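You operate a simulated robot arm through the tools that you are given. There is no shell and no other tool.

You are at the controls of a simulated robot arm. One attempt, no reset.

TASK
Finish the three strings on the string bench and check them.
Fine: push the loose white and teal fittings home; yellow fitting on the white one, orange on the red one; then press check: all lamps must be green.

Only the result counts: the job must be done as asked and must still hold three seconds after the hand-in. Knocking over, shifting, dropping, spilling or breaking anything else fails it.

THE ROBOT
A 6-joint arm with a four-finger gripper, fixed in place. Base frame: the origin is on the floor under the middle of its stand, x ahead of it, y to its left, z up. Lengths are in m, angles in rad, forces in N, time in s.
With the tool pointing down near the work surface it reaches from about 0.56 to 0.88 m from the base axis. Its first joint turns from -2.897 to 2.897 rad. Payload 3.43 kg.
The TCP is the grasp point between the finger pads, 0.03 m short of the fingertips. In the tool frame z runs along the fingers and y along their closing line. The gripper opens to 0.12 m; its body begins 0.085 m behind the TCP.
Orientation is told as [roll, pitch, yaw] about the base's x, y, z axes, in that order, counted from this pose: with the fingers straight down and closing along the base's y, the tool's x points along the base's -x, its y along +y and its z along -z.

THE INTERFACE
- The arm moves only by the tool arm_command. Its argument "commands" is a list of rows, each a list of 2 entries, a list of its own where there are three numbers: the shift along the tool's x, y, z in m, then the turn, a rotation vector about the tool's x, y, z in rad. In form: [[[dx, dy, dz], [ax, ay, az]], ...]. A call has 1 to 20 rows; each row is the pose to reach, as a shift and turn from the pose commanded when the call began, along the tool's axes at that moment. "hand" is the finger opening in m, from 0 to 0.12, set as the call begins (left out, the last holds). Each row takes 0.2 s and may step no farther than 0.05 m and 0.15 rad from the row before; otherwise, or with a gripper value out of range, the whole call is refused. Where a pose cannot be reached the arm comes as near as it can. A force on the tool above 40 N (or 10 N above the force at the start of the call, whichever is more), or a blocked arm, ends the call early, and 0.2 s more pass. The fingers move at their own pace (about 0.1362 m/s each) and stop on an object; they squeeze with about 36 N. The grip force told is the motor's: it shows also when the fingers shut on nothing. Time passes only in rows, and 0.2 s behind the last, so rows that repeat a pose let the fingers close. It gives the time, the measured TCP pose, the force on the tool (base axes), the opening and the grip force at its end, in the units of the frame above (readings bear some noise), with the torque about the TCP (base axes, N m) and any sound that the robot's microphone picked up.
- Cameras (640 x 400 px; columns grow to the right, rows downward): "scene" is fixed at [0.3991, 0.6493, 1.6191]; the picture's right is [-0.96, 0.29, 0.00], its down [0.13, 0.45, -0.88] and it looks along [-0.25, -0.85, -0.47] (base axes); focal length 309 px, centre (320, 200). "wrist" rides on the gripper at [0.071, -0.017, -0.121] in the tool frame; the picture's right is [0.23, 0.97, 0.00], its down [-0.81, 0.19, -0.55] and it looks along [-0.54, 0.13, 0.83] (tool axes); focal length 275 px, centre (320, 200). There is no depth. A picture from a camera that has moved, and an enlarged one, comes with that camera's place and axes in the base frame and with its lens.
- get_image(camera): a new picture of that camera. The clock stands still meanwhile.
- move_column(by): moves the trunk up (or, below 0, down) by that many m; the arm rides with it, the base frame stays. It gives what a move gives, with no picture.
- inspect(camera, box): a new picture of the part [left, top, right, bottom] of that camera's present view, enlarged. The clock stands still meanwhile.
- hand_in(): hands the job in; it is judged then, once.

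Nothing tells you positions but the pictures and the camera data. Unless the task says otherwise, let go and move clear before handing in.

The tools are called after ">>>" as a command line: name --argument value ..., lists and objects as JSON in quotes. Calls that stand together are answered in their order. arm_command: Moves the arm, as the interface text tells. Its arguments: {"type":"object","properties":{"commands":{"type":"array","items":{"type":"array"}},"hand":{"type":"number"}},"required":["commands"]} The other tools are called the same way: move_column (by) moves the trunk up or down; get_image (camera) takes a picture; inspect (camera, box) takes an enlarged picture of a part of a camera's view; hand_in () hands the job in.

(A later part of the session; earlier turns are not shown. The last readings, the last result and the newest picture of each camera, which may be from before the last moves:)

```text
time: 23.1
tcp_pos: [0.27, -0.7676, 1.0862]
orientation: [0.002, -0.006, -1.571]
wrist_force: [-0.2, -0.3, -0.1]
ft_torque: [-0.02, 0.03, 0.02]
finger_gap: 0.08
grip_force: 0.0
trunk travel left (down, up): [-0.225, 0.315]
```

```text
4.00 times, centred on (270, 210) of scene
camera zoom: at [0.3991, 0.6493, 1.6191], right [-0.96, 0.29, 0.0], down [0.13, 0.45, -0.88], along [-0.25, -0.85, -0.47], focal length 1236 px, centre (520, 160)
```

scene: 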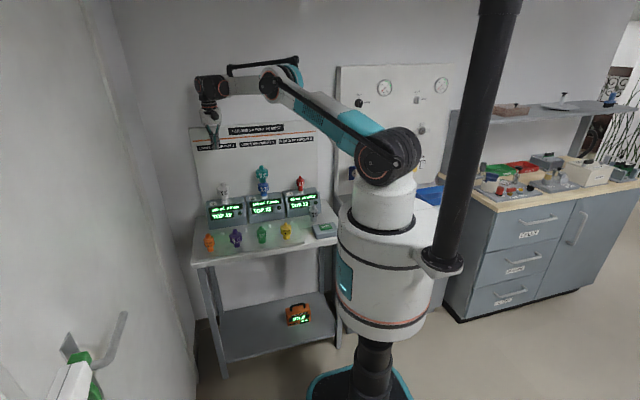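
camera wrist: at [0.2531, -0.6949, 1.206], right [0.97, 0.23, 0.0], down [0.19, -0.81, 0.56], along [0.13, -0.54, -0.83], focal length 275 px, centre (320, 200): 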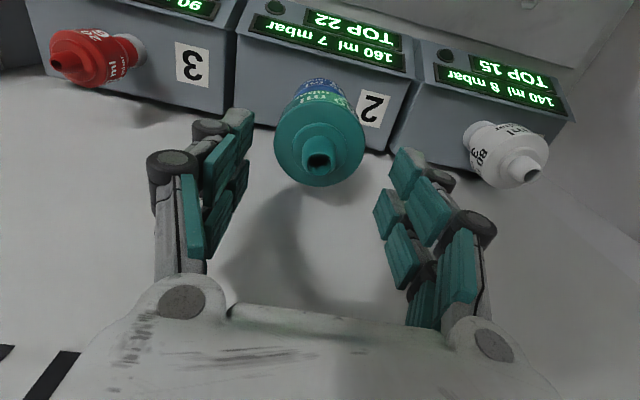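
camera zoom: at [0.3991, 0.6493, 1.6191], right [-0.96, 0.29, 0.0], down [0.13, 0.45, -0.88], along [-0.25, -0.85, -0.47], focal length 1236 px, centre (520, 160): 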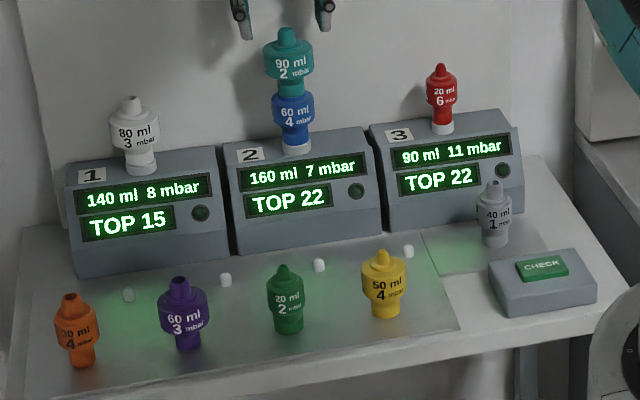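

The first call was refused (a step too large) and only the fingers opened, clear of teal. I'll redo the move with smaller steps.

>>> arm_command --commands '[[[0, 0, -0.04], [0, 0, 0]], [[0, 0, -0.08], [0, 0, 0]], [[0.042, -0.01, -0.08], [0, 0, 0]], [[0.084, -0.02, -0.08], [0, 0, 0]], [[0.126, -0.03, -0.08], [0, 0, 0]], [[0.168, -0.04, -0.08], [0, 0, 0]], [[0.21, -0.05, -0.07], [0, 0, 0]], [[0.2525, -0.0597, -0.06], [0, 0, 0]], [[0.2525, -0.0597, -0.02], [0, 0, 0]], [[0.2525, -0.0597, 0.02], [0, 0, 0]], [[0.2525, -0.0597, 0.06], [0, 0, 0]], [[0.2525, -0.0597, 0.09], [0, 0, 0]], [[0.2525, -0.0597, 0.09], [0, 0, 0]]]'

>>> get_image --camera "wrist"

>>> inspect --camera "scene" --box '[200, 160, 340, 260]'

```text
time: 25.9
tcp_pos: [0.2123, -0.5132, 0.9982]
orientation: [0.001, -0.002, -1.573]
wrist_force: [0.1, 0.3, -0.6]
ft_torque: [-0.02, 0.01, -0.01]
finger_gap: 0.0802
grip_force: 0.1
trunk travel left (down, up): [-0.225, 0.315]
```

```text
taken
camera wrist: at [0.1941, -0.4415, 1.1168], right [0.97, 0.23, 0.0], down [0.19, -0.81, 0.56], along [0.13, -0.54, -0.83], focal length 275 px, centre (320, 200)
```

wrist: 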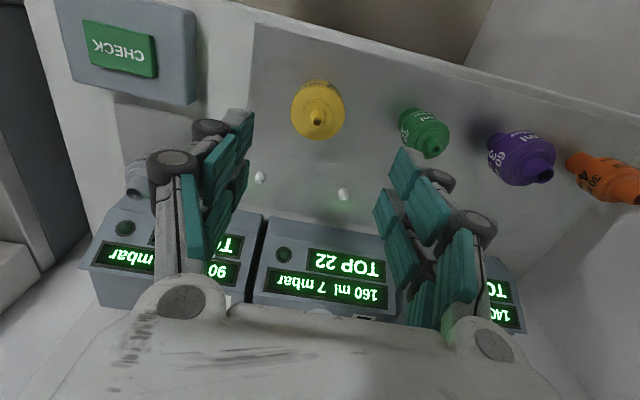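

```text
4.00 times, centred on (270, 210) of scene
camera zoom: at [0.3991, 0.6493, 1.6191], right [-0.96, 0.29, 0.0], down [0.13, 0.45, -0.88], along [-0.25, -0.85, -0.47], focal length 1236 px, centre (520, 160)
```

zoom: 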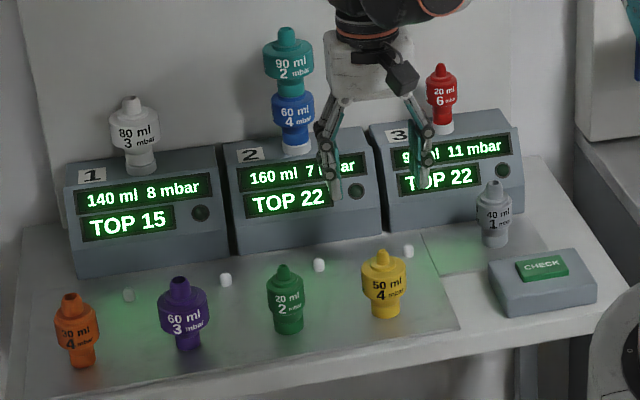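

>>> inspect --camera "wrist" --box '[270, 70, 370, 150]'

>>> inspect --camera "wrist" --box '[180, 90, 480, 250]'

```text
5.00 times, centred on (320, 110) of wrist
camera zoom: at [0.1941, -0.4415, 1.1168], right [0.97, 0.23, 0.0], down [0.19, -0.81, 0.56], along [0.13, -0.54, -0.83], focal length 1376 px, centre (320, 650)
```

zoom: 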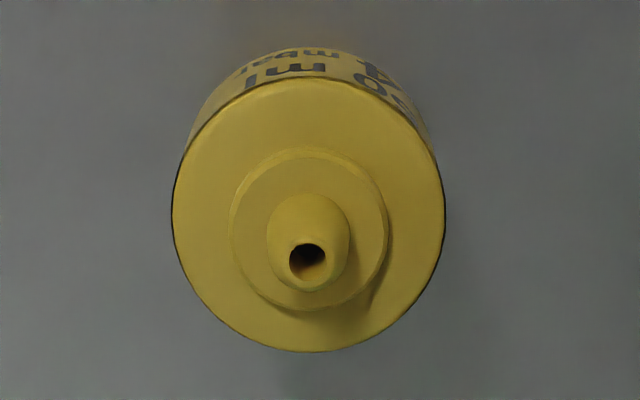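

```text
2.13 times, centred on (330, 170) of wrist
camera zoom: at [0.1941, -0.4415, 1.1168], right [0.97, 0.23, 0.0], down [0.19, -0.81, 0.56], along [0.13, -0.54, -0.83], focal length 587 px, centre (299, 264)
```

zoom: 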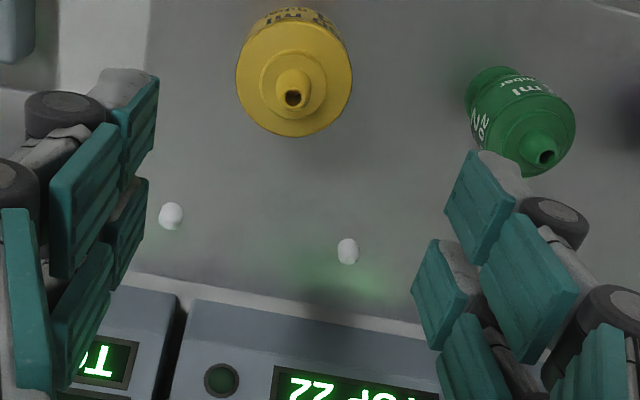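

Yellow refines to (0.209,−0.5148). I'll descend straight over it with the fingers at 0.08 m.

>>> arm_command --commands '[[[-0.002, -0.0018, 0.03], [0, 0, 0]], [[-0.002, -0.0018, 0.06], [0, 0, 0]], [[-0.002, -0.0018, 0.09], [0, 0, 0]], [[-0.002, -0.0018, 0.11], [0, 0, 0]], [[-0.002, -0.0018, 0.11], [0, 0, 0]]]'

>>> get_image --camera "wrist"

>>> inspect --camera "scene" --box '[240, 180, 330, 250]'

```text
time: 27.1
tcp_pos: [0.2096, -0.5164, 0.8864]
orientation: [0.003, -0.004, -1.573]
wrist_force: [-0.1, 0.2, -1.1]
ft_torque: [0.0, 0.03, -0.01]
finger_gap: 0.0799
grip_force: 0.0
trunk travel left (down, up): [-0.225, 0.315]
```

```text
taken
camera wrist: at [0.1923, -0.4451, 1.0057], right [0.97, 0.23, 0.0], down [0.19, -0.81, 0.56], along [0.13, -0.54, -0.83], focal length 275 px, centre (320, 200)
```

wrist: 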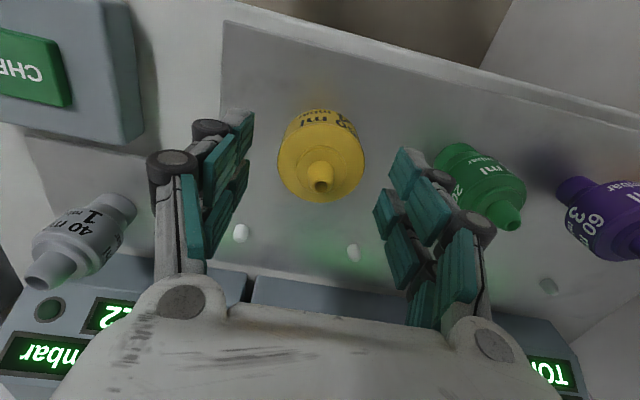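

```text
5.71 times, centred on (285, 215) of scene
camera zoom: at [0.3991, 0.6493, 1.6191], right [-0.96, 0.29, 0.0], down [0.13, 0.45, -0.88], along [-0.25, -0.85, -0.47], focal length 1766 px, centre (520, 114)
```

zoom: 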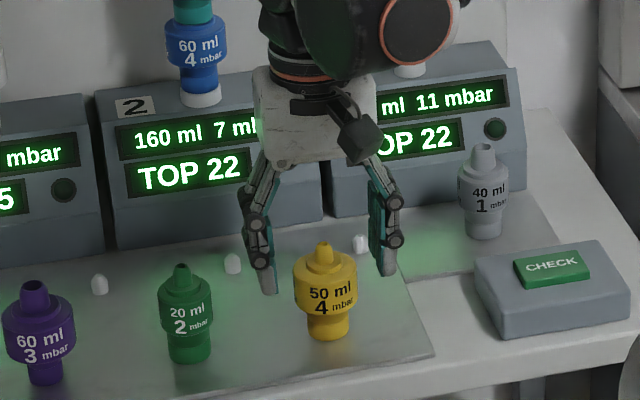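

>>> arm_command --commands '[[[0.0015, 0, 0.015], [0, 0, 0]], [[0.0015, 0, 0.028], [0, 0, 0]], [[0.0015, 0, 0.036], [0, 0, 0]], [[0.0015, 0, 0.036], [0, 0, 0]]]'

>>> inspect --camera "scene" --box '[240, 180, 330, 250]'

>>> get_image --camera "wrist"

```text
time: 28.1
tcp_pos: [0.2093, -0.5168, 0.8486]
orientation: [0.002, -0.005, -1.572]
wrist_force: [-0.2, -0.6, -0.9]
ft_torque: [-0.04, 0.0, -0.01]
finger_gap: 0.08
grip_force: 0.1
trunk travel left (down, up): [-0.225, 0.315]
```

```text
5.71 times, centred on (285, 215) of scene
camera zoom: at [0.3991, 0.6493, 1.6191], right [-0.96, 0.29, 0.0], down [0.13, 0.45, -0.88], along [-0.25, -0.85, -0.47], focal length 1766 px, centre (520, 114)
```

zoom: 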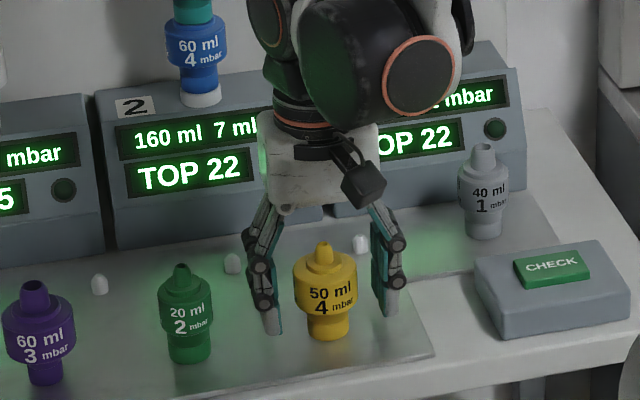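

```text
taken
camera wrist: at [0.1918, -0.4441, 0.9683], right [0.97, 0.23, 0.0], down [0.19, -0.81, 0.56], along [0.13, -0.54, -0.83], focal length 275 px, centre (320, 200)
```

wrist: 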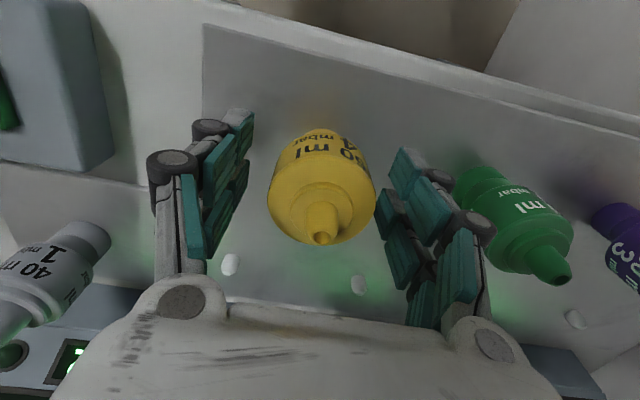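

The gripper surrounds yellow and is centred. I'll close on it.

>>> arm_command --commands '[[[0, 0, 0], [0, 0, 0]], [[0, 0, 0], [0, 0, 0]], [[0, 0, 0], [0, 0, 0]], [[0, 0, 0], [0, 0, 0]]]' --hand 0.0

>>> inspect --camera "scene" --box '[240, 180, 330, 250]'

>>> inspect --camera "wrist" --box '[220, 90, 420, 260]'

```text
time: 29.1
tcp_pos: [0.2093, -0.5162, 0.8481]
orientation: [0.003, -0.003, -1.572]
wrist_force: [-0.8, 0.9, -1.0]
ft_torque: [-0.02, -0.03, -0.01]
finger_gap: 0.0462
grip_force: 36.1
trunk travel left (down, up): [-0.225, 0.315]
```

```text
5.71 times, centred on (285, 215) of scene
camera zoom: at [0.3991, 0.6493, 1.6191], right [-0.96, 0.29, 0.0], down [0.13, 0.45, -0.88], along [-0.25, -0.85, -0.47], focal length 1766 px, centre (520, 114)
```

zoom: 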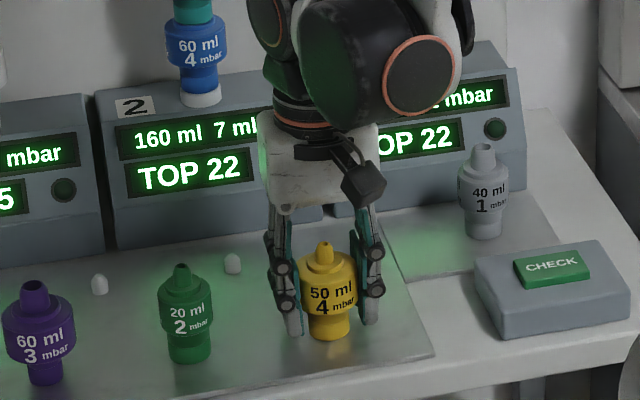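

```text
2.35 times, centred on (320, 175) of wrist
camera zoom: at [0.1918, -0.444, 0.9685], right [0.97, 0.23, 0.0], down [0.19, -0.81, 0.56], along [0.13, -0.54, -0.83], focal length 648 px, centre (320, 259)
```

zoom: 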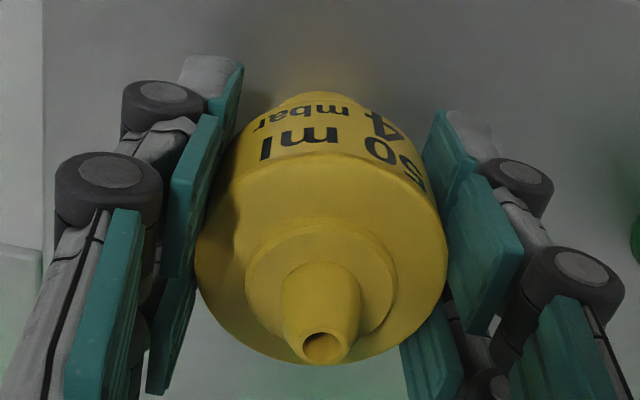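

Yellow is gripped (46 mm). I'll lift it straight up and check that it hangs straight.

>>> arm_command --commands '[[[0, 0, -0.01], [0, 0, 0]], [[0, 0, -0.03], [0, 0, 0]], [[0, 0, -0.06], [0, 0, 0]], [[0, 0, -0.1], [0, 0, 0]], [[0, 0, -0.14], [0, 0, 0]], [[0, 0, -0.18], [0, 0, 0]], [[0, 0, -0.22], [0, 0, 0]], [[0, 0, -0.26], [0, 0, 0]], [[0, 0, -0.26], [0, 0, 0]]]'

>>> inspect --camera "wrist" --box '[220, 90, 420, 260]'

>>> inspect --camera "scene" --box '[200, 130, 330, 250]'

```text
time: 31.1
tcp_pos: [0.2071, -0.5152, 1.109]
orientation: [0.002, -0.002, -1.573]
wrist_force: [-0.1, 0.2, -0.5]
ft_torque: [0.01, 0.0, 0.01]
finger_gap: 0.0467
grip_force: 36.3
trunk travel left (down, up): [-0.225, 0.315]
```

```text
2.35 times, centred on (320, 175) of wrist
camera zoom: at [0.1897, -0.4439, 1.2287], right [0.97, 0.23, 0.0], down [0.19, -0.81, 0.56], along [0.13, -0.54, -0.83], focal length 648 px, centre (320, 259)
```

zoom: 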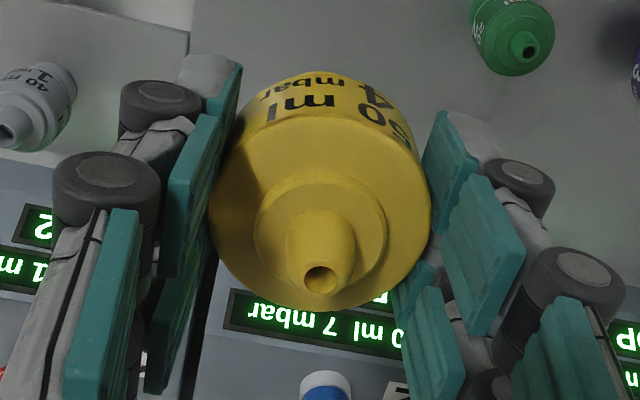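

```text
3.33 times, centred on (265, 190) of scene
camera zoom: at [0.3991, 0.6493, 1.6191], right [-0.96, 0.29, 0.0], down [0.13, 0.45, -0.88], along [-0.25, -0.85, -0.47], focal length 1030 px, centre (503, 233)
```

zoom: 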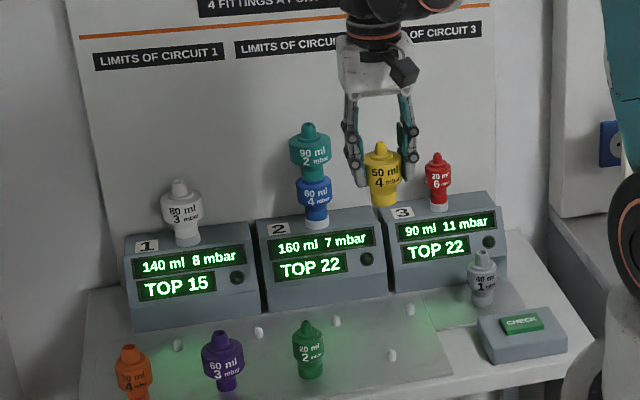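

Yellow seems to sit about 23 mm lower between the fingers than when first gripped — it slipped during the lift. I'll hold still briefly and check whether it keeps slipping.

>>> arm_command --commands '[[[0, 0, 0], [0, 0, 0]]]'

>>> inspect --camera "wrist" --box '[220, 90, 420, 260]'

>>> inspect --camera "scene" --box '[260, 150, 320, 200]'

```text
time: 31.5
tcp_pos: [0.2073, -0.5154, 1.1093]
orientation: [0.001, -0.004, -1.574]
wrist_force: [-0.2, 0.2, -0.9]
ft_torque: [-0.06, 0.0, 0.03]
finger_gap: 0.0466
grip_force: 36.2
trunk travel left (down, up): [-0.225, 0.315]
```

```text
2.35 times, centred on (320, 175) of wrist
camera zoom: at [0.1897, -0.4437, 1.2284], right [0.97, 0.23, 0.0], down [0.19, -0.81, 0.56], along [0.13, -0.54, -0.83], focal length 648 px, centre (320, 259)
```

zoom: 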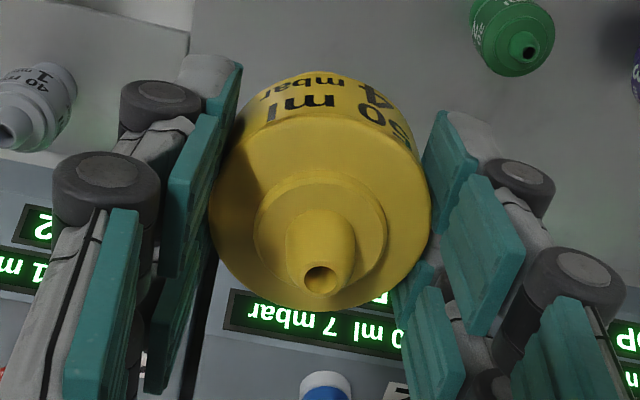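

```text
8.00 times, centred on (290, 175) of scene
camera zoom: at [0.3991, 0.6493, 1.6191], right [-0.96, 0.29, 0.0], down [0.13, 0.45, -0.88], along [-0.25, -0.85, -0.47], focal length 2472 px, centre (560, 400)
```

zoom: 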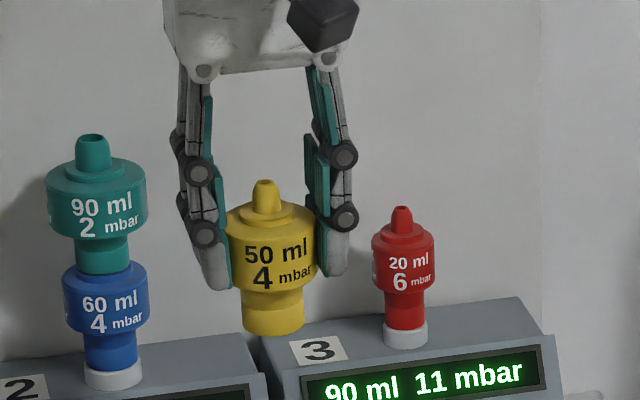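

Yellow is stable now; it had been sitting snugly on a hidden peg, which explains the slip. Its tip is 15 mm above the TCP and its bottom about 69 mm below. I'll carry it above the white one (x first, then y).

>>> arm_command --commands '[[[0, 0.02, -0.01], [0, 0, 0]], [[0, 0.06, -0.022], [0, 0, 0]], [[0, 0.1, -0.022], [0, 0, 0]], [[0, 0.14, -0.022], [0, 0, 0]], [[0, 0.18, -0.022], [0, 0, 0]], [[0, 0.22, -0.022], [0, 0, 0]], [[0, 0.2528, -0.022], [0, 0, 0]], [[-0.04, 0.2528, -0.022], [0, 0, 0]], [[-0.08, 0.2528, -0.022], [0, 0, 0]], [[-0.12, 0.2528, -0.022], [0, 0, 0]], [[-0.16, 0.2528, -0.022], [0, 0, 0]], [[-0.2, 0.2528, -0.022], [0, 0, 0]], [[-0.23, 0.2528, -0.022], [0, 0, 0]], [[-0.2484, 0.2528, -0.022], [0, 0, 0]], [[-0.2484, 0.2528, -0.022], [0, 0, 0]], [[-0.2484, 0.2528, -0.022], [0, 0, 0]]]'

>>> get_image --camera "wrist"

>>> inspect --camera "scene" --box '[200, 145, 260, 205]'

>>> inspect --camera "wrist" --box '[220, 60, 420, 230]'

```text
time: 34.9
tcp_pos: [0.4613, -0.7618, 1.1313]
orientation: [0.002, -0.005, -1.571]
wrist_force: [-0.9, -0.3, -0.7]
ft_torque: [0.02, -0.01, -0.01]
finger_gap: 0.0468
grip_force: 35.7
trunk travel left (down, up): [-0.225, 0.315]
```

```text
taken
camera wrist: at [0.4445, -0.6903, 1.2509], right [0.97, 0.23, 0.0], down [0.19, -0.81, 0.56], along [0.13, -0.54, -0.83], focal length 275 px, centre (320, 200)
```

wrist: 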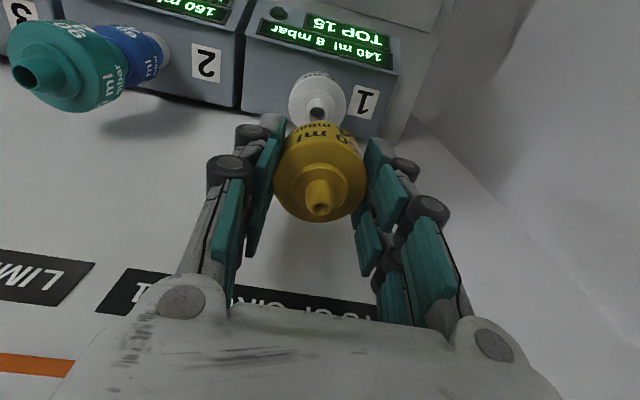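

```text
6.67 times, centred on (230, 175) of scene
camera zoom: at [0.3991, 0.6493, 1.6191], right [-0.96, 0.29, 0.0], down [0.13, 0.45, -0.88], along [-0.25, -0.85, -0.47], focal length 2060 px, centre (920, 367)
```

zoom: 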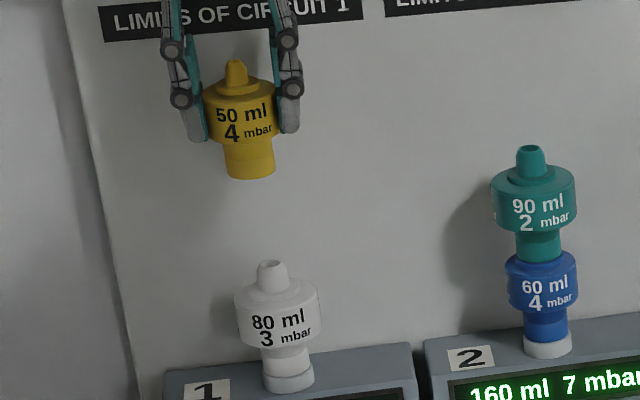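

```text
2.35 times, centred on (320, 145) of wrist
camera zoom: at [0.4445, -0.6903, 1.2509], right [0.97, 0.23, 0.0], down [0.19, -0.81, 0.56], along [0.13, -0.54, -0.83], focal length 648 px, centre (320, 329)
```

zoom: 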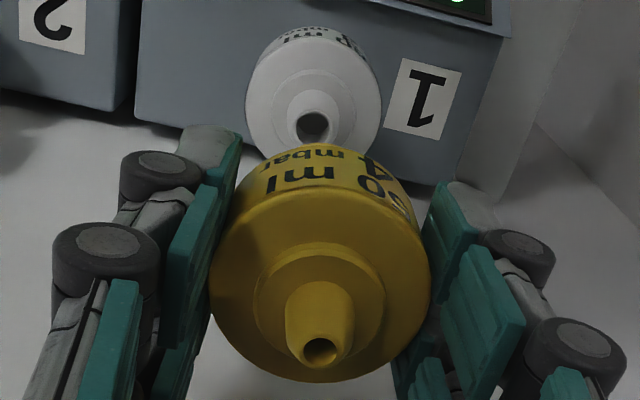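

Yellow is hanging above white. I'll zoom in to measure the lateral offset precisely before inserting.

>>> inspect --camera "scene" --box '[211, 150, 235, 174]'

>>> inspect --camera "scene" --box '[211, 176, 235, 200]'

>>> inspect --camera "wrist" --box '[280, 60, 360, 110]'

```text
16.00 times, centred on (223, 162) of scene
camera zoom: at [0.3991, 0.6493, 1.6191], right [-0.96, 0.29, 0.0], down [0.13, 0.45, -0.88], along [-0.25, -0.85, -0.47], focal length 4944 px, centre (1872, 808)
```

zoom: 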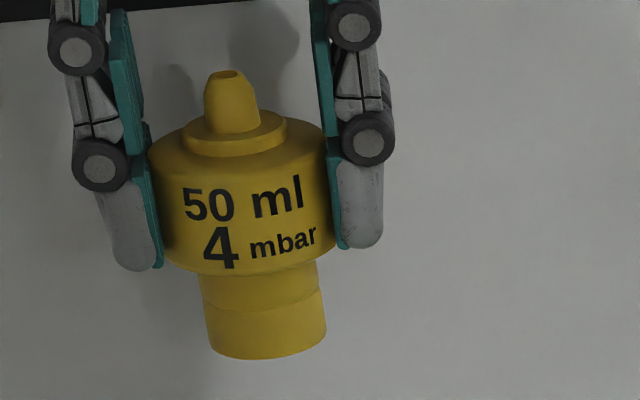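

```text
16.00 times, centred on (223, 188) of scene
camera zoom: at [0.3991, 0.6493, 1.6191], right [-0.96, 0.29, 0.0], down [0.13, 0.45, -0.88], along [-0.25, -0.85, -0.47], focal length 4944 px, centre (1872, 392)
```

zoom: 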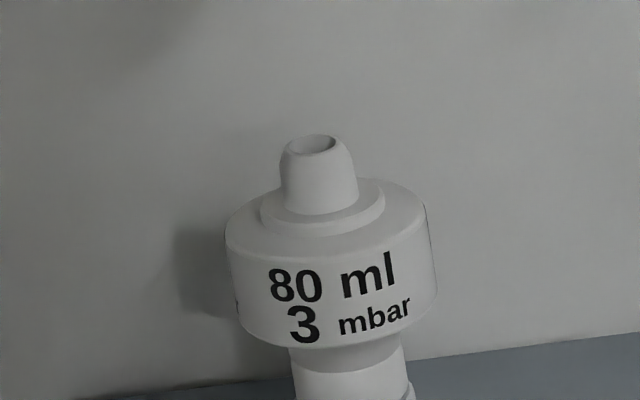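

```text
8.00 times, centred on (320, 85) of wrist
camera zoom: at [0.4445, -0.6903, 1.2509], right [0.97, 0.23, 0.0], down [0.19, -0.81, 0.56], along [0.13, -0.54, -0.83], focal length 2202 px, centre (320, 1120)
```

zoom: 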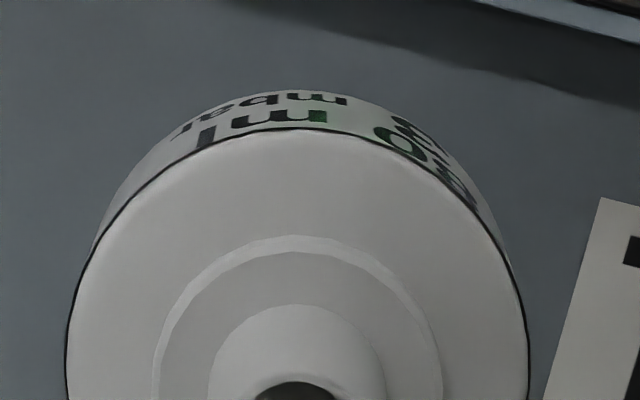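

The offset from both cameras agrees: yellow needs about −2.3 mm in x and −1.2 mm in y. I'll correct and descend to just above the white nozzle.

>>> arm_command --commands '[[[-0.0012, -0.0023, 0.02], [0, 0, 0]], [[-0.0012, -0.0023, 0.04], [0, 0, 0]], [[-0.0012, -0.0023, 0.055], [0, 0, 0]], [[-0.0012, -0.0023, 0.06], [0, 0, 0]], [[-0.0012, -0.0023, 0.06], [0, 0, 0]]]'

>>> inspect --camera "scene" --box '[210, 165, 240, 195]'

>>> inspect --camera "wrist" --box '[240, 60, 400, 210]'

```text
time: 36.1
tcp_pos: [0.4589, -0.7639, 1.0723]
orientation: [0.002, -0.002, -1.573]
wrist_force: [-0.4, 0.2, -0.3]
ft_torque: [0.01, 0.01, 0.01]
finger_gap: 0.0465
grip_force: 35.9
trunk travel left (down, up): [-0.225, 0.315]
```

```text
13.33 times, centred on (225, 180) of scene
camera zoom: at [0.3991, 0.6493, 1.6191], right [-0.96, 0.29, 0.0], down [0.13, 0.45, -0.88], along [-0.25, -0.85, -0.47], focal length 4120 px, centre (1587, 467)
```

zoom: 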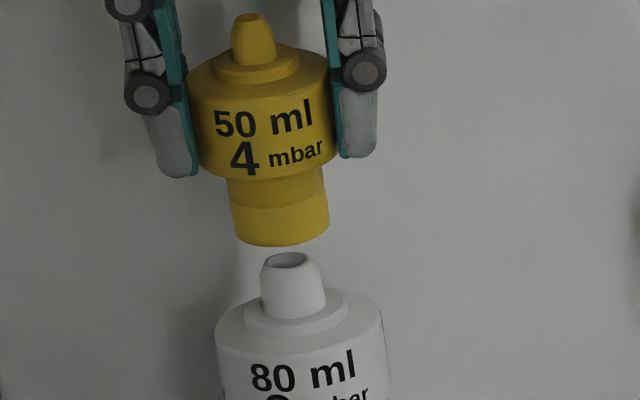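

```text
2.67 times, centred on (320, 135) of wrist
camera zoom: at [0.442, -0.6926, 1.1912], right [0.97, 0.23, 0.0], down [0.19, -0.81, 0.56], along [0.13, -0.54, -0.83], focal length 734 px, centre (320, 373)
```

zoom: 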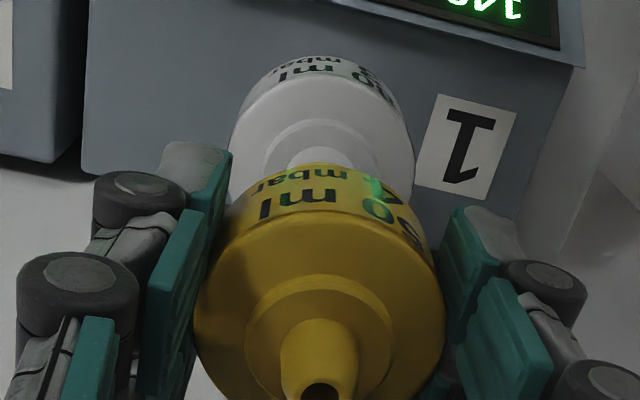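

Aligned within about 1 mm. Now I'll push down slowly onto the white nozzle.

>>> arm_command --commands '[[[0, -0.0006, 0.004], [0, 0, 0]], [[0, -0.0006, 0.008], [0, 0, 0]], [[0, -0.0006, 0.01], [0, 0, 0]], [[0, -0.0006, 0.012], [0, 0, 0]], [[0, -0.0006, 0.014], [0, 0, 0]], [[0, -0.0006, 0.016], [0, 0, 0]], [[0, -0.0006, 0.018], [0, 0, 0]]]'

>>> inspect --camera "scene" --box '[210, 165, 240, 195]'

>>> inspect --camera "wrist" --box '[240, 60, 400, 230]'

```text
time: 37.7
tcp_pos: [0.4577, -0.7643, 1.0551]
orientation: [0.003, -0.001, -1.573]
wrist_force: [-0.2, 0.0, -0.3]
ft_torque: [-0.01, -0.01, 0.01]
finger_gap: 0.0467
grip_force: 35.9
trunk travel left (down, up): [-0.225, 0.315]
```

```text
13.33 times, centred on (225, 180) of scene
camera zoom: at [0.3991, 0.6493, 1.6191], right [-0.96, 0.29, 0.0], down [0.13, 0.45, -0.88], along [-0.25, -0.85, -0.47], focal length 4120 px, centre (1587, 467)
```

zoom: 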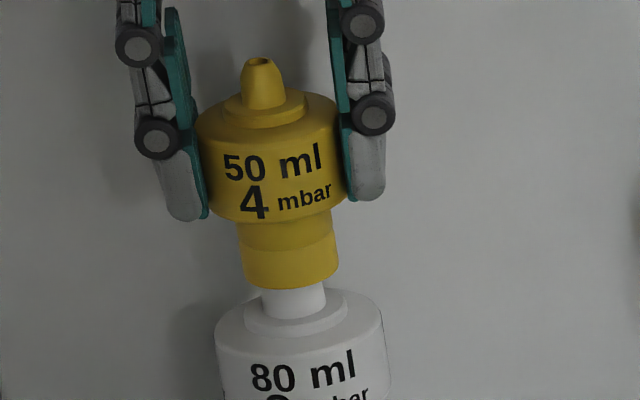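

```text
2.35 times, centred on (320, 145) of wrist
camera zoom: at [0.4413, -0.693, 1.1744], right [0.97, 0.23, 0.0], down [0.19, -0.81, 0.56], along [0.13, -0.54, -0.83], focal length 648 px, centre (320, 329)
```

zoom: 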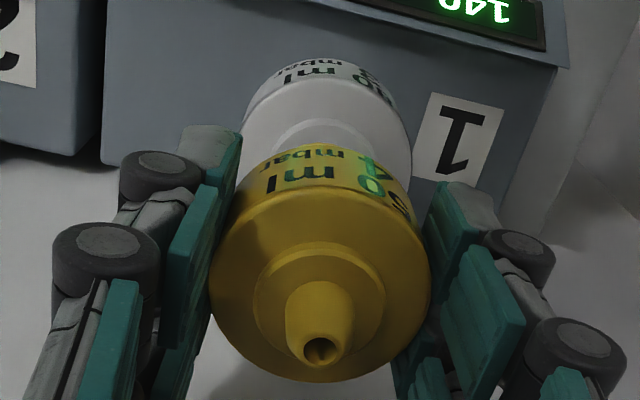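

The white nozzle is entering yellow's socket with no force. I'll continue in small steps.

>>> arm_command --commands '[[[0, 0, 0.002], [0, 0, 0]], [[0, 0, 0.004], [0, 0, 0]], [[0, 0, 0.005], [0, 0, 0]], [[0, 0, 0.006], [0, 0, 0]], [[0, 0, 0.007], [0, 0, 0]], [[0, 0, 0.008], [0, 0, 0]], [[0, 0, 0.009], [0, 0, 0]], [[0, 0, 0.01], [0, 0, 0]], [[0, 0, 0.011], [0, 0, 0]], [[0, 0, 0.012], [0, 0, 0]]]'

>>> inspect --camera "scene" --box '[210, 165, 240, 195]'

>>> inspect --camera "wrist" --box '[240, 60, 400, 230]'

```text
time: 39.9
tcp_pos: [0.4599, -0.7654, 1.0427]
orientation: [0.001, -0.001, -1.573]
wrist_force: [0.9, 0.1, -0.9]
ft_torque: [-0.03, 0.03, -0.03]
finger_gap: 0.0468
grip_force: 35.9
trunk travel left (down, up): [-0.225, 0.315]
```

```text
13.33 times, centred on (225, 180) of scene
camera zoom: at [0.3991, 0.6493, 1.6191], right [-0.96, 0.29, 0.0], down [0.13, 0.45, -0.88], along [-0.25, -0.85, -0.47], focal length 4120 px, centre (1587, 467)
```

zoom: 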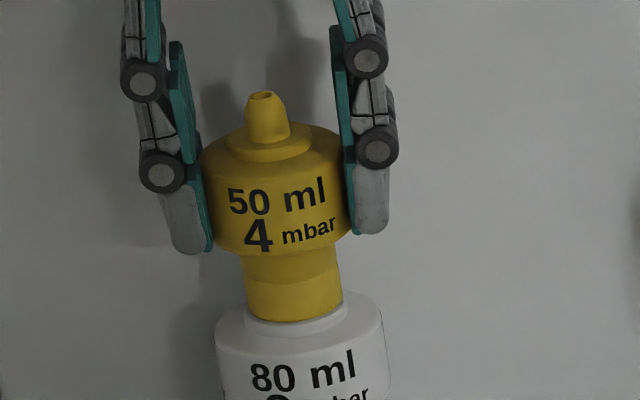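

```text
2.35 times, centred on (320, 145) of wrist
camera zoom: at [0.4418, -0.6934, 1.1616], right [0.97, 0.23, 0.0], down [0.19, -0.81, 0.56], along [0.13, -0.54, -0.83], focal length 648 px, centre (320, 329)
```

zoom: 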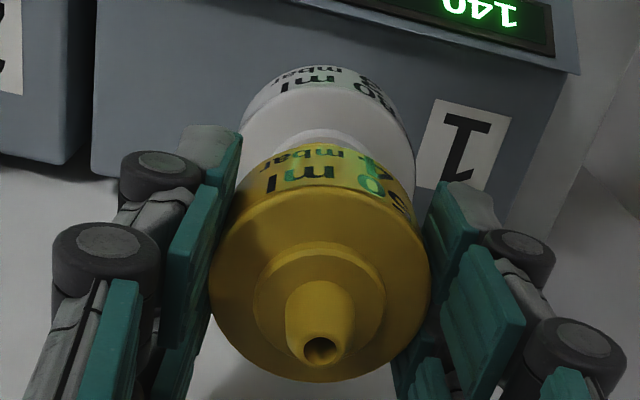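

Almost home with hardly any resistance. I'll continue until firm contact.

>>> arm_command --commands '[[[0, 0, 0.001], [0, 0, 0]], [[0, 0, 0.002], [0, 0, 0]], [[0, 0, 0.003], [0, 0, 0]], [[0, 0, 0.004], [0, 0, 0]], [[0, 0, 0.005], [0, 0, 0]], [[0, 0, 0.006], [0, 0, 0]], [[0, 0, 0.007], [0, 0, 0]]]'

>>> inspect --camera "scene" --box '[210, 170, 240, 200]'

>>> inspect --camera "wrist" --box '[240, 60, 400, 230]'

```text
time: 41.5
tcp_pos: [0.4592, -0.7641, 1.0376]
orientation: [0.002, -0.004, -1.57]
wrist_force: [7.1, -8.4, 27.1]
ft_torque: [-0.25, -0.33, 0.01]
finger_gap: 0.0468
grip_force: 36.1
trunk travel left (down, up): [-0.225, 0.315]
```

```text
13.33 times, centred on (225, 185) of scene
camera zoom: at [0.3991, 0.6493, 1.6191], right [-0.96, 0.29, 0.0], down [0.13, 0.45, -0.88], along [-0.25, -0.85, -0.47], focal length 4120 px, centre (1587, 400)
```

zoom: 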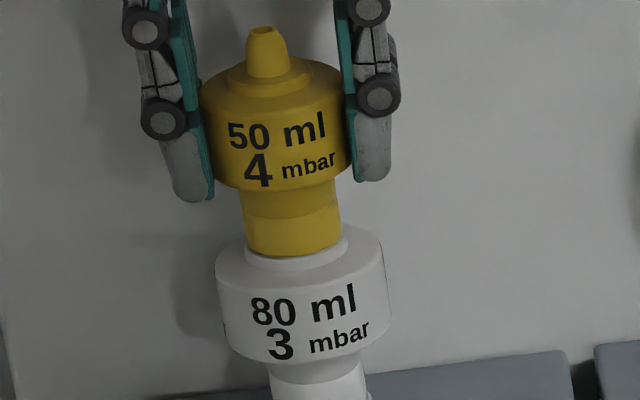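

```text
2.35 times, centred on (320, 145) of wrist
camera zoom: at [0.4417, -0.6918, 1.1566], right [0.97, 0.23, 0.0], down [0.19, -0.81, 0.56], along [0.13, -0.54, -0.83], focal length 648 px, centre (320, 329)
```

zoom: 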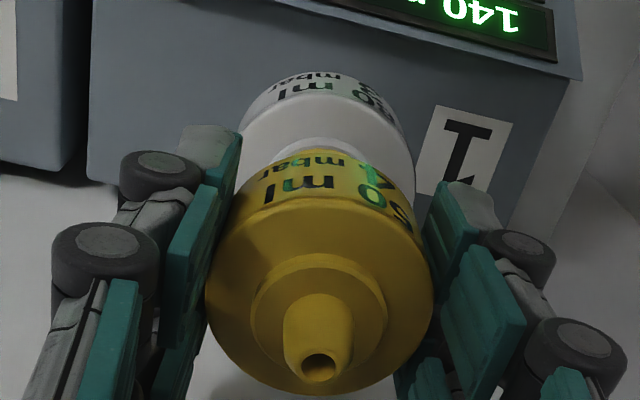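

Force built to 27 N and yellow began to slide up in the pads, so it is at or near home. I'll release, rise straight up, and then press it from the top with closed fingertips.

>>> arm_command --commands '[[[0, 0, -0.002], [0, 0, 0]], [[0, 0, -0.002], [0, 0, 0]], [[0, 0, -0.002], [0, 0, 0]], [[0, 0, -0.002], [0, 0, 0]]]' --hand 0.085

>>> arm_command --commands '[[[0, 0, -0.02], [0, 0, 0]], [[0, 0, -0.05], [0, 0, 0]], [[0, 0, -0.09], [0, 0, 0]], [[0, 0, -0.09], [0, 0, 0]]]'

>>> inspect --camera "scene" --box '[210, 170, 240, 200]'

>>> inspect --camera "wrist" --box '[220, 60, 420, 230]'

```text
time: 42.5
tcp_pos: [0.459, -0.7642, 1.0377]
orientation: [0.003, -0.003, -1.574]
wrist_force: [0.7, -0.4, 0.4]
ft_torque: [0.04, 0.03, -0.01]
finger_gap: 0.0849
grip_force: 0.1
trunk travel left (down, up): [-0.225, 0.315]
```

```text
time: 43.5
tcp_pos: [0.4604, -0.7634, 1.1279]
orientation: [0.002, -0.004, -1.572]
wrist_force: [-0.1, 0.1, 0.2]
ft_torque: [-0.03, -0.04, -0.01]
finger_gap: 0.085
grip_force: 0.0
trunk travel left (down, up): [-0.225, 0.315]
```

```text
13.33 times, centred on (225, 185) of scene
camera zoom: at [0.3991, 0.6493, 1.6191], right [-0.96, 0.29, 0.0], down [0.13, 0.45, -0.88], along [-0.25, -0.85, -0.47], focal length 4120 px, centre (1587, 400)
```

zoom: 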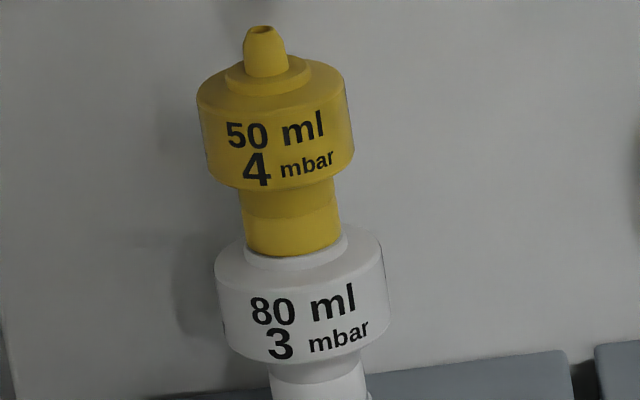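

```text
2.35 times, centred on (320, 145) of wrist
camera zoom: at [0.4429, -0.6925, 1.2471], right [0.97, 0.23, 0.0], down [0.19, -0.81, 0.56], along [0.13, -0.54, -0.83], focal length 648 px, centre (320, 329)
```

zoom: 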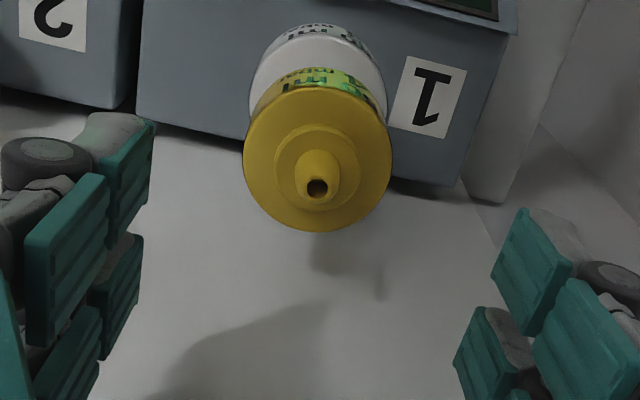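

Yellow stands upright on white. I'll close the fingers, shift so that one finger pair is over the nozzle, and press to be sure it's home.

>>> arm_command --commands '[[[0.0147, -0.0004, 0], [0, 0, 0]], [[0.0147, -0.0004, 0], [0, 0, 0]], [[0.0147, -0.0004, 0], [0, 0, 0]], [[0.0147, -0.0004, 0.02], [0, 0, 0]], [[0.0147, -0.0004, 0.032], [0, 0, 0]], [[0.0147, -0.0004, 0.036], [0, 0, 0]], [[0.0147, -0.0004, 0.038], [0, 0, 0]], [[0.0147, -0.0004, 0.039], [0, 0, 0]], [[0.0147, -0.0004, 0.04], [0, 0, 0]], [[0.0147, -0.0004, 0.041], [0, 0, 0]], [[0.0147, -0.0004, 0.042], [0, 0, 0]], [[0.0147, -0.0004, 0.043], [0, 0, 0]], [[0.0147, -0.0004, 0.044], [0, 0, 0]], [[0.0147, -0.0004, 0.045], [0, 0, 0]]]' --hand 0.0

>>> inspect --camera "scene" --box '[210, 165, 240, 195]'

```text
time: 46.5
tcp_pos: [0.4577, -0.7499, 1.0868]
orientation: [0.001, -0.006, -1.573]
wrist_force: [1.5, -5.3, 30.2]
ft_torque: [-0.62, -0.08, 0.0]
finger_gap: 0.0062
grip_force: 33.7
trunk travel left (down, up): [-0.225, 0.315]
```

```text
13.33 times, centred on (225, 180) of scene
camera zoom: at [0.3991, 0.6493, 1.6191], right [-0.96, 0.29, 0.0], down [0.13, 0.45, -0.88], along [-0.25, -0.85, -0.47], focal length 4120 px, centre (1587, 467)
```

zoom: 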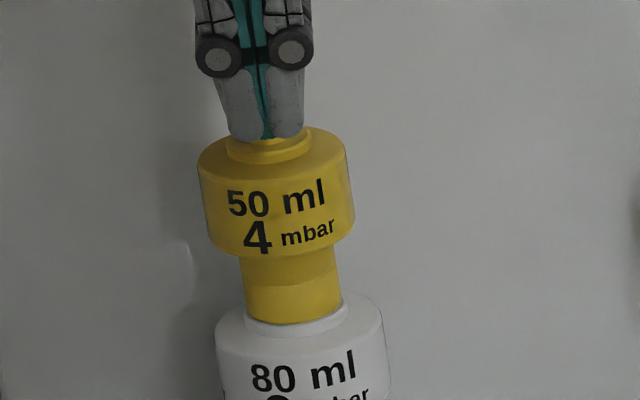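

>>> arm_command --commands '[[[0, 0, 0.001], [0, 0, 0]], [[0, 0, 0.002], [0, 0, 0]], [[0, 0, 0.003], [0, 0, 0]], [[0, 0, 0.004], [0, 0, 0]]]'

>>> inspect --camera "scene" --box '[210, 170, 240, 200]'

```text
time: 46.9
tcp_pos: [0.4569, -0.7477, 1.0857]
orientation: [0.004, -0.007, -1.57]
wrist_force: [0.8, -3.0, 22.3]
ft_torque: [-0.42, -0.06, 0.0]
finger_gap: 0.0063
grip_force: 33.8
trunk travel left (down, up): [-0.225, 0.315]
stopped in row 2: the force on the tool passed its limit at 42 N (the readings are from after the stop); the commanded pose is now the measured one
```

```text
13.33 times, centred on (225, 185) of scene
camera zoom: at [0.3991, 0.6493, 1.6191], right [-0.96, 0.29, 0.0], down [0.13, 0.45, -0.88], along [-0.25, -0.85, -0.47], focal length 4120 px, centre (1587, 400)
```

zoom: 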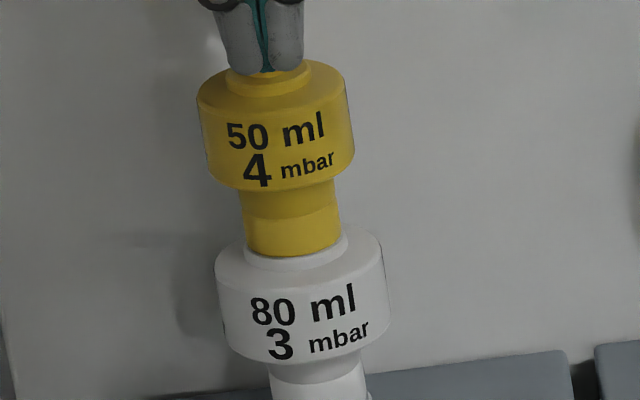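

Yellow held at 42 N without moving: home. Now I'll rise and travel to above orange at (0.5395,−0.512), straightening a small tool tilt on the way.

>>> arm_command --commands '[[[0, 0, -0.03], [0.002, 0.006, 0]], [[0.03, 0, -0.06], [0.002, 0.006, 0]], [[0.07, 0.005, -0.06], [0.002, 0.006, 0]], [[0.11, 0.02, -0.06], [0.002, 0.006, 0]], [[0.15, 0.04, -0.06], [0.002, 0.006, 0]], [[0.19, 0.06, -0.06], [0.002, 0.006, 0]], [[0.225, 0.075, -0.04], [0.002, 0.006, 0]], [[0.2365, 0.082, 0], [0.002, 0.006, 0]], [[0.2365, 0.082, 0.04], [0.002, 0.006, 0]], [[0.2365, 0.082, 0.08], [0.002, 0.006, 0]], [[0.2365, 0.082, 0.08], [0.002, 0.006, 0]]]' --hand 0.08

>>> get_image --camera "wrist"

>>> inspect --camera "scene" --box '[180, 160, 340, 260]'

```text
time: 49.3
tcp_pos: [0.5416, -0.5141, 1.0024]
orientation: [0.001, 0.002, -1.569]
wrist_force: [0.6, -0.8, -0.7]
ft_torque: [0.0, -0.01, 0.01]
finger_gap: 0.08
grip_force: 0.0
trunk travel left (down, up): [-0.225, 0.315]
```

```text
taken
camera wrist: at [0.5238, -0.4429, 1.1218], right [0.97, 0.23, 0.0], down [0.19, -0.81, 0.55], along [0.13, -0.54, -0.83], focal length 275 px, centre (320, 200)
```

wrist: 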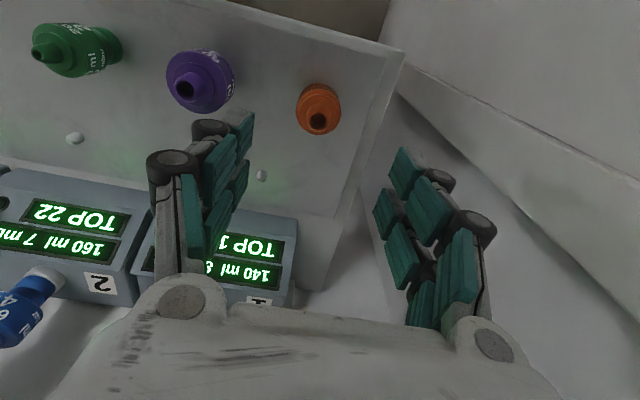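

```text
4.00 times, centred on (260, 210) of scene
camera zoom: at [0.3991, 0.6493, 1.6191], right [-0.96, 0.29, 0.0], down [0.13, 0.45, -0.88], along [-0.25, -0.85, -0.47], focal length 1236 px, centre (560, 160)
```

zoom: 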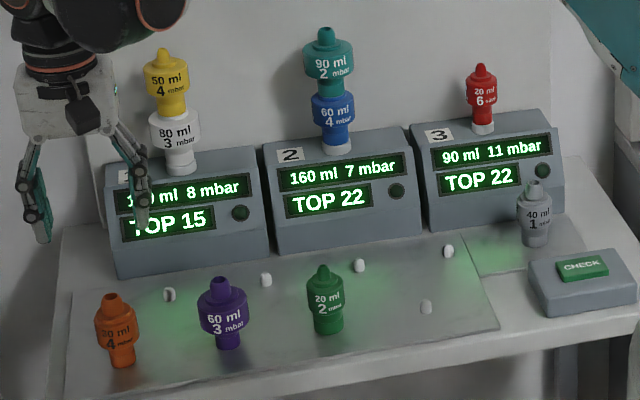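

>>> inspect --camera "wrist" --box '[280, 70, 360, 150]'

>>> inspect --camera "scene" --box '[205, 160, 255, 200]'

```text
5.00 times, centred on (320, 110) of wrist
camera zoom: at [0.5238, -0.4429, 1.1218], right [0.97, 0.23, 0.0], down [0.19, -0.81, 0.55], along [0.13, -0.54, -0.83], focal length 1376 px, centre (320, 650)
```

zoom: 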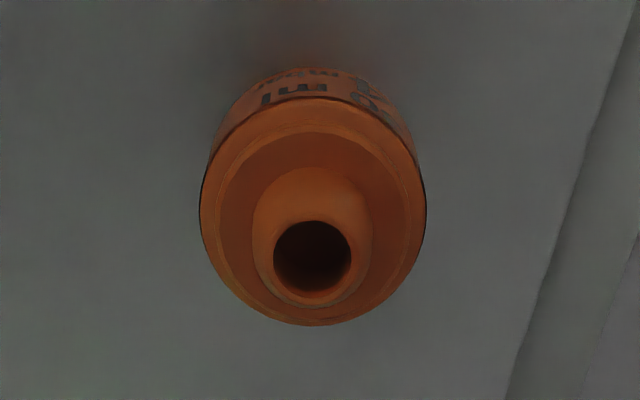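

```text
10.00 times, centred on (230, 180) of scene
camera zoom: at [0.3991, 0.6493, 1.6191], right [-0.96, 0.29, 0.0], down [0.13, 0.45, -0.88], along [-0.25, -0.85, -0.47], focal length 3090 px, centre (1220, 400)
```

zoom: 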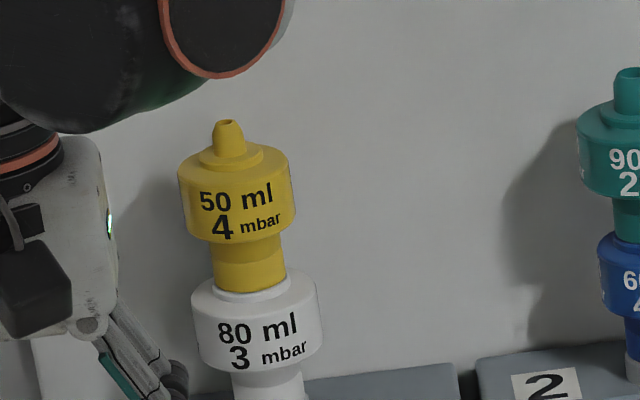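

Orange refines to (0.5394,−0.5153), tip z≈0.888. I'll descend over it with a narrower 0.072 m opening.

>>> arm_command --commands '[[[-0.0014, -0.0014, 0.03], [0, 0, 0]], [[-0.0014, -0.0014, 0.07], [0, 0, 0]], [[-0.0014, -0.0014, 0.1], [0, 0, 0]], [[-0.0014, -0.0014, 0.115], [0, 0, 0]], [[-0.0014, -0.0014, 0.115], [0, 0, 0]]]' --hand 0.072

>>> get_image --camera "wrist"

>>> inspect --camera "scene" --box '[180, 190, 260, 260]'

```text
time: 50.5
tcp_pos: [0.5411, -0.5149, 0.8861]
orientation: [0.0, 0.001, -1.574]
wrist_force: [-0.2, 0.0, 0.0]
ft_torque: [0.03, -0.02, 0.01]
finger_gap: 0.0718
grip_force: 0.0
trunk travel left (down, up): [-0.225, 0.315]
```

```text
taken
camera wrist: at [0.5235, -0.4436, 1.006], right [0.97, 0.23, 0.0], down [0.19, -0.81, 0.55], along [0.13, -0.54, -0.83], focal length 275 px, centre (320, 200)
```

wrist: 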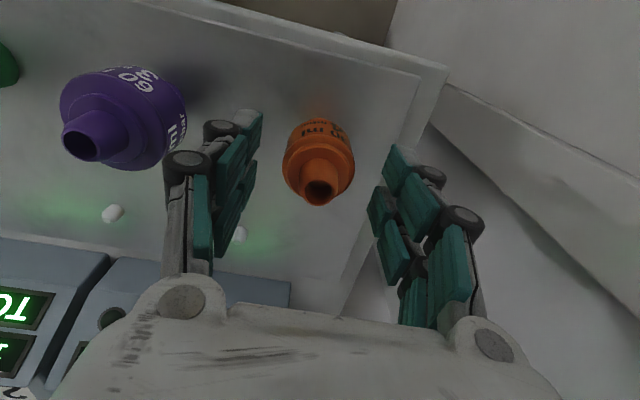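

```text
5.71 times, centred on (220, 225) of scene
camera zoom: at [0.3991, 0.6493, 1.6191], right [-0.96, 0.29, 0.0], down [0.13, 0.45, -0.88], along [-0.25, -0.85, -0.47], focal length 1766 px, centre (891, 57)
```

zoom: 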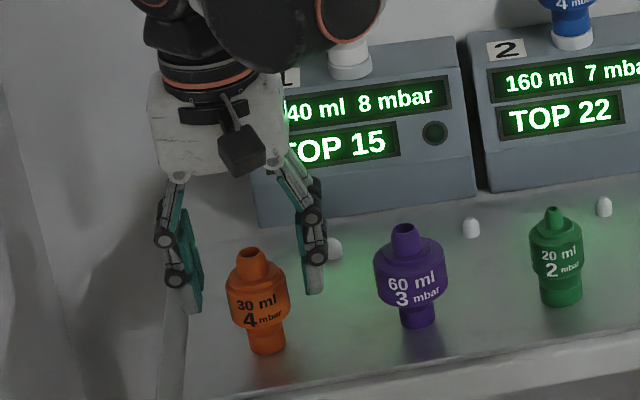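

>>> arm_command --commands '[[[-0.0007, -0.0011, 0.015], [0, 0, 0]], [[-0.0007, -0.0011, 0.03], [0, 0, 0]], [[-0.0007, -0.0011, 0.042], [0, 0, 0]], [[-0.0007, -0.0011, 0.042], [0, 0, 0]]]'

>>> get_image --camera "wrist"

>>> inspect --camera "scene" --box '[180, 190, 260, 260]'

```text
time: 51.5
tcp_pos: [0.5404, -0.5165, 0.8444]
orientation: [-0.001, 0.002, -1.571]
wrist_force: [-0.4, -0.9, -0.7]
ft_torque: [-0.01, -0.03, 0.02]
finger_gap: 0.072
grip_force: 0.0
trunk travel left (down, up): [-0.225, 0.315]
```

```text
taken
camera wrist: at [0.5221, -0.4447, 0.9642], right [0.97, 0.23, 0.0], down [0.19, -0.81, 0.55], along [0.13, -0.54, -0.83], focal length 275 px, centre (320, 200)
```

wrist: 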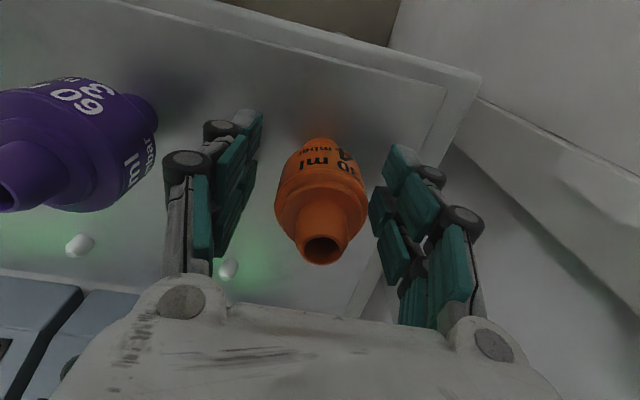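

```text
5.71 times, centred on (220, 225) of scene
camera zoom: at [0.3991, 0.6493, 1.6191], right [-0.96, 0.29, 0.0], down [0.13, 0.45, -0.88], along [-0.25, -0.85, -0.47], focal length 1766 px, centre (891, 57)
```

zoom: 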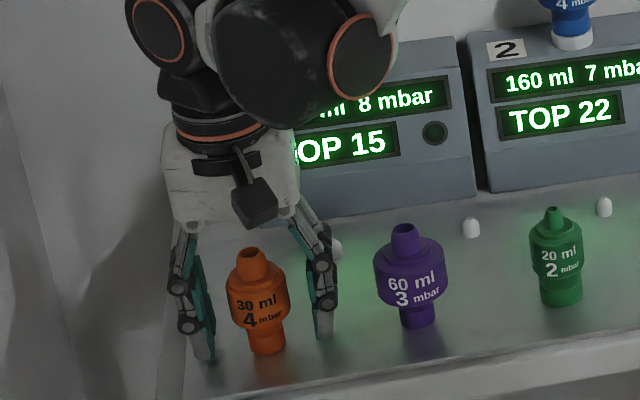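

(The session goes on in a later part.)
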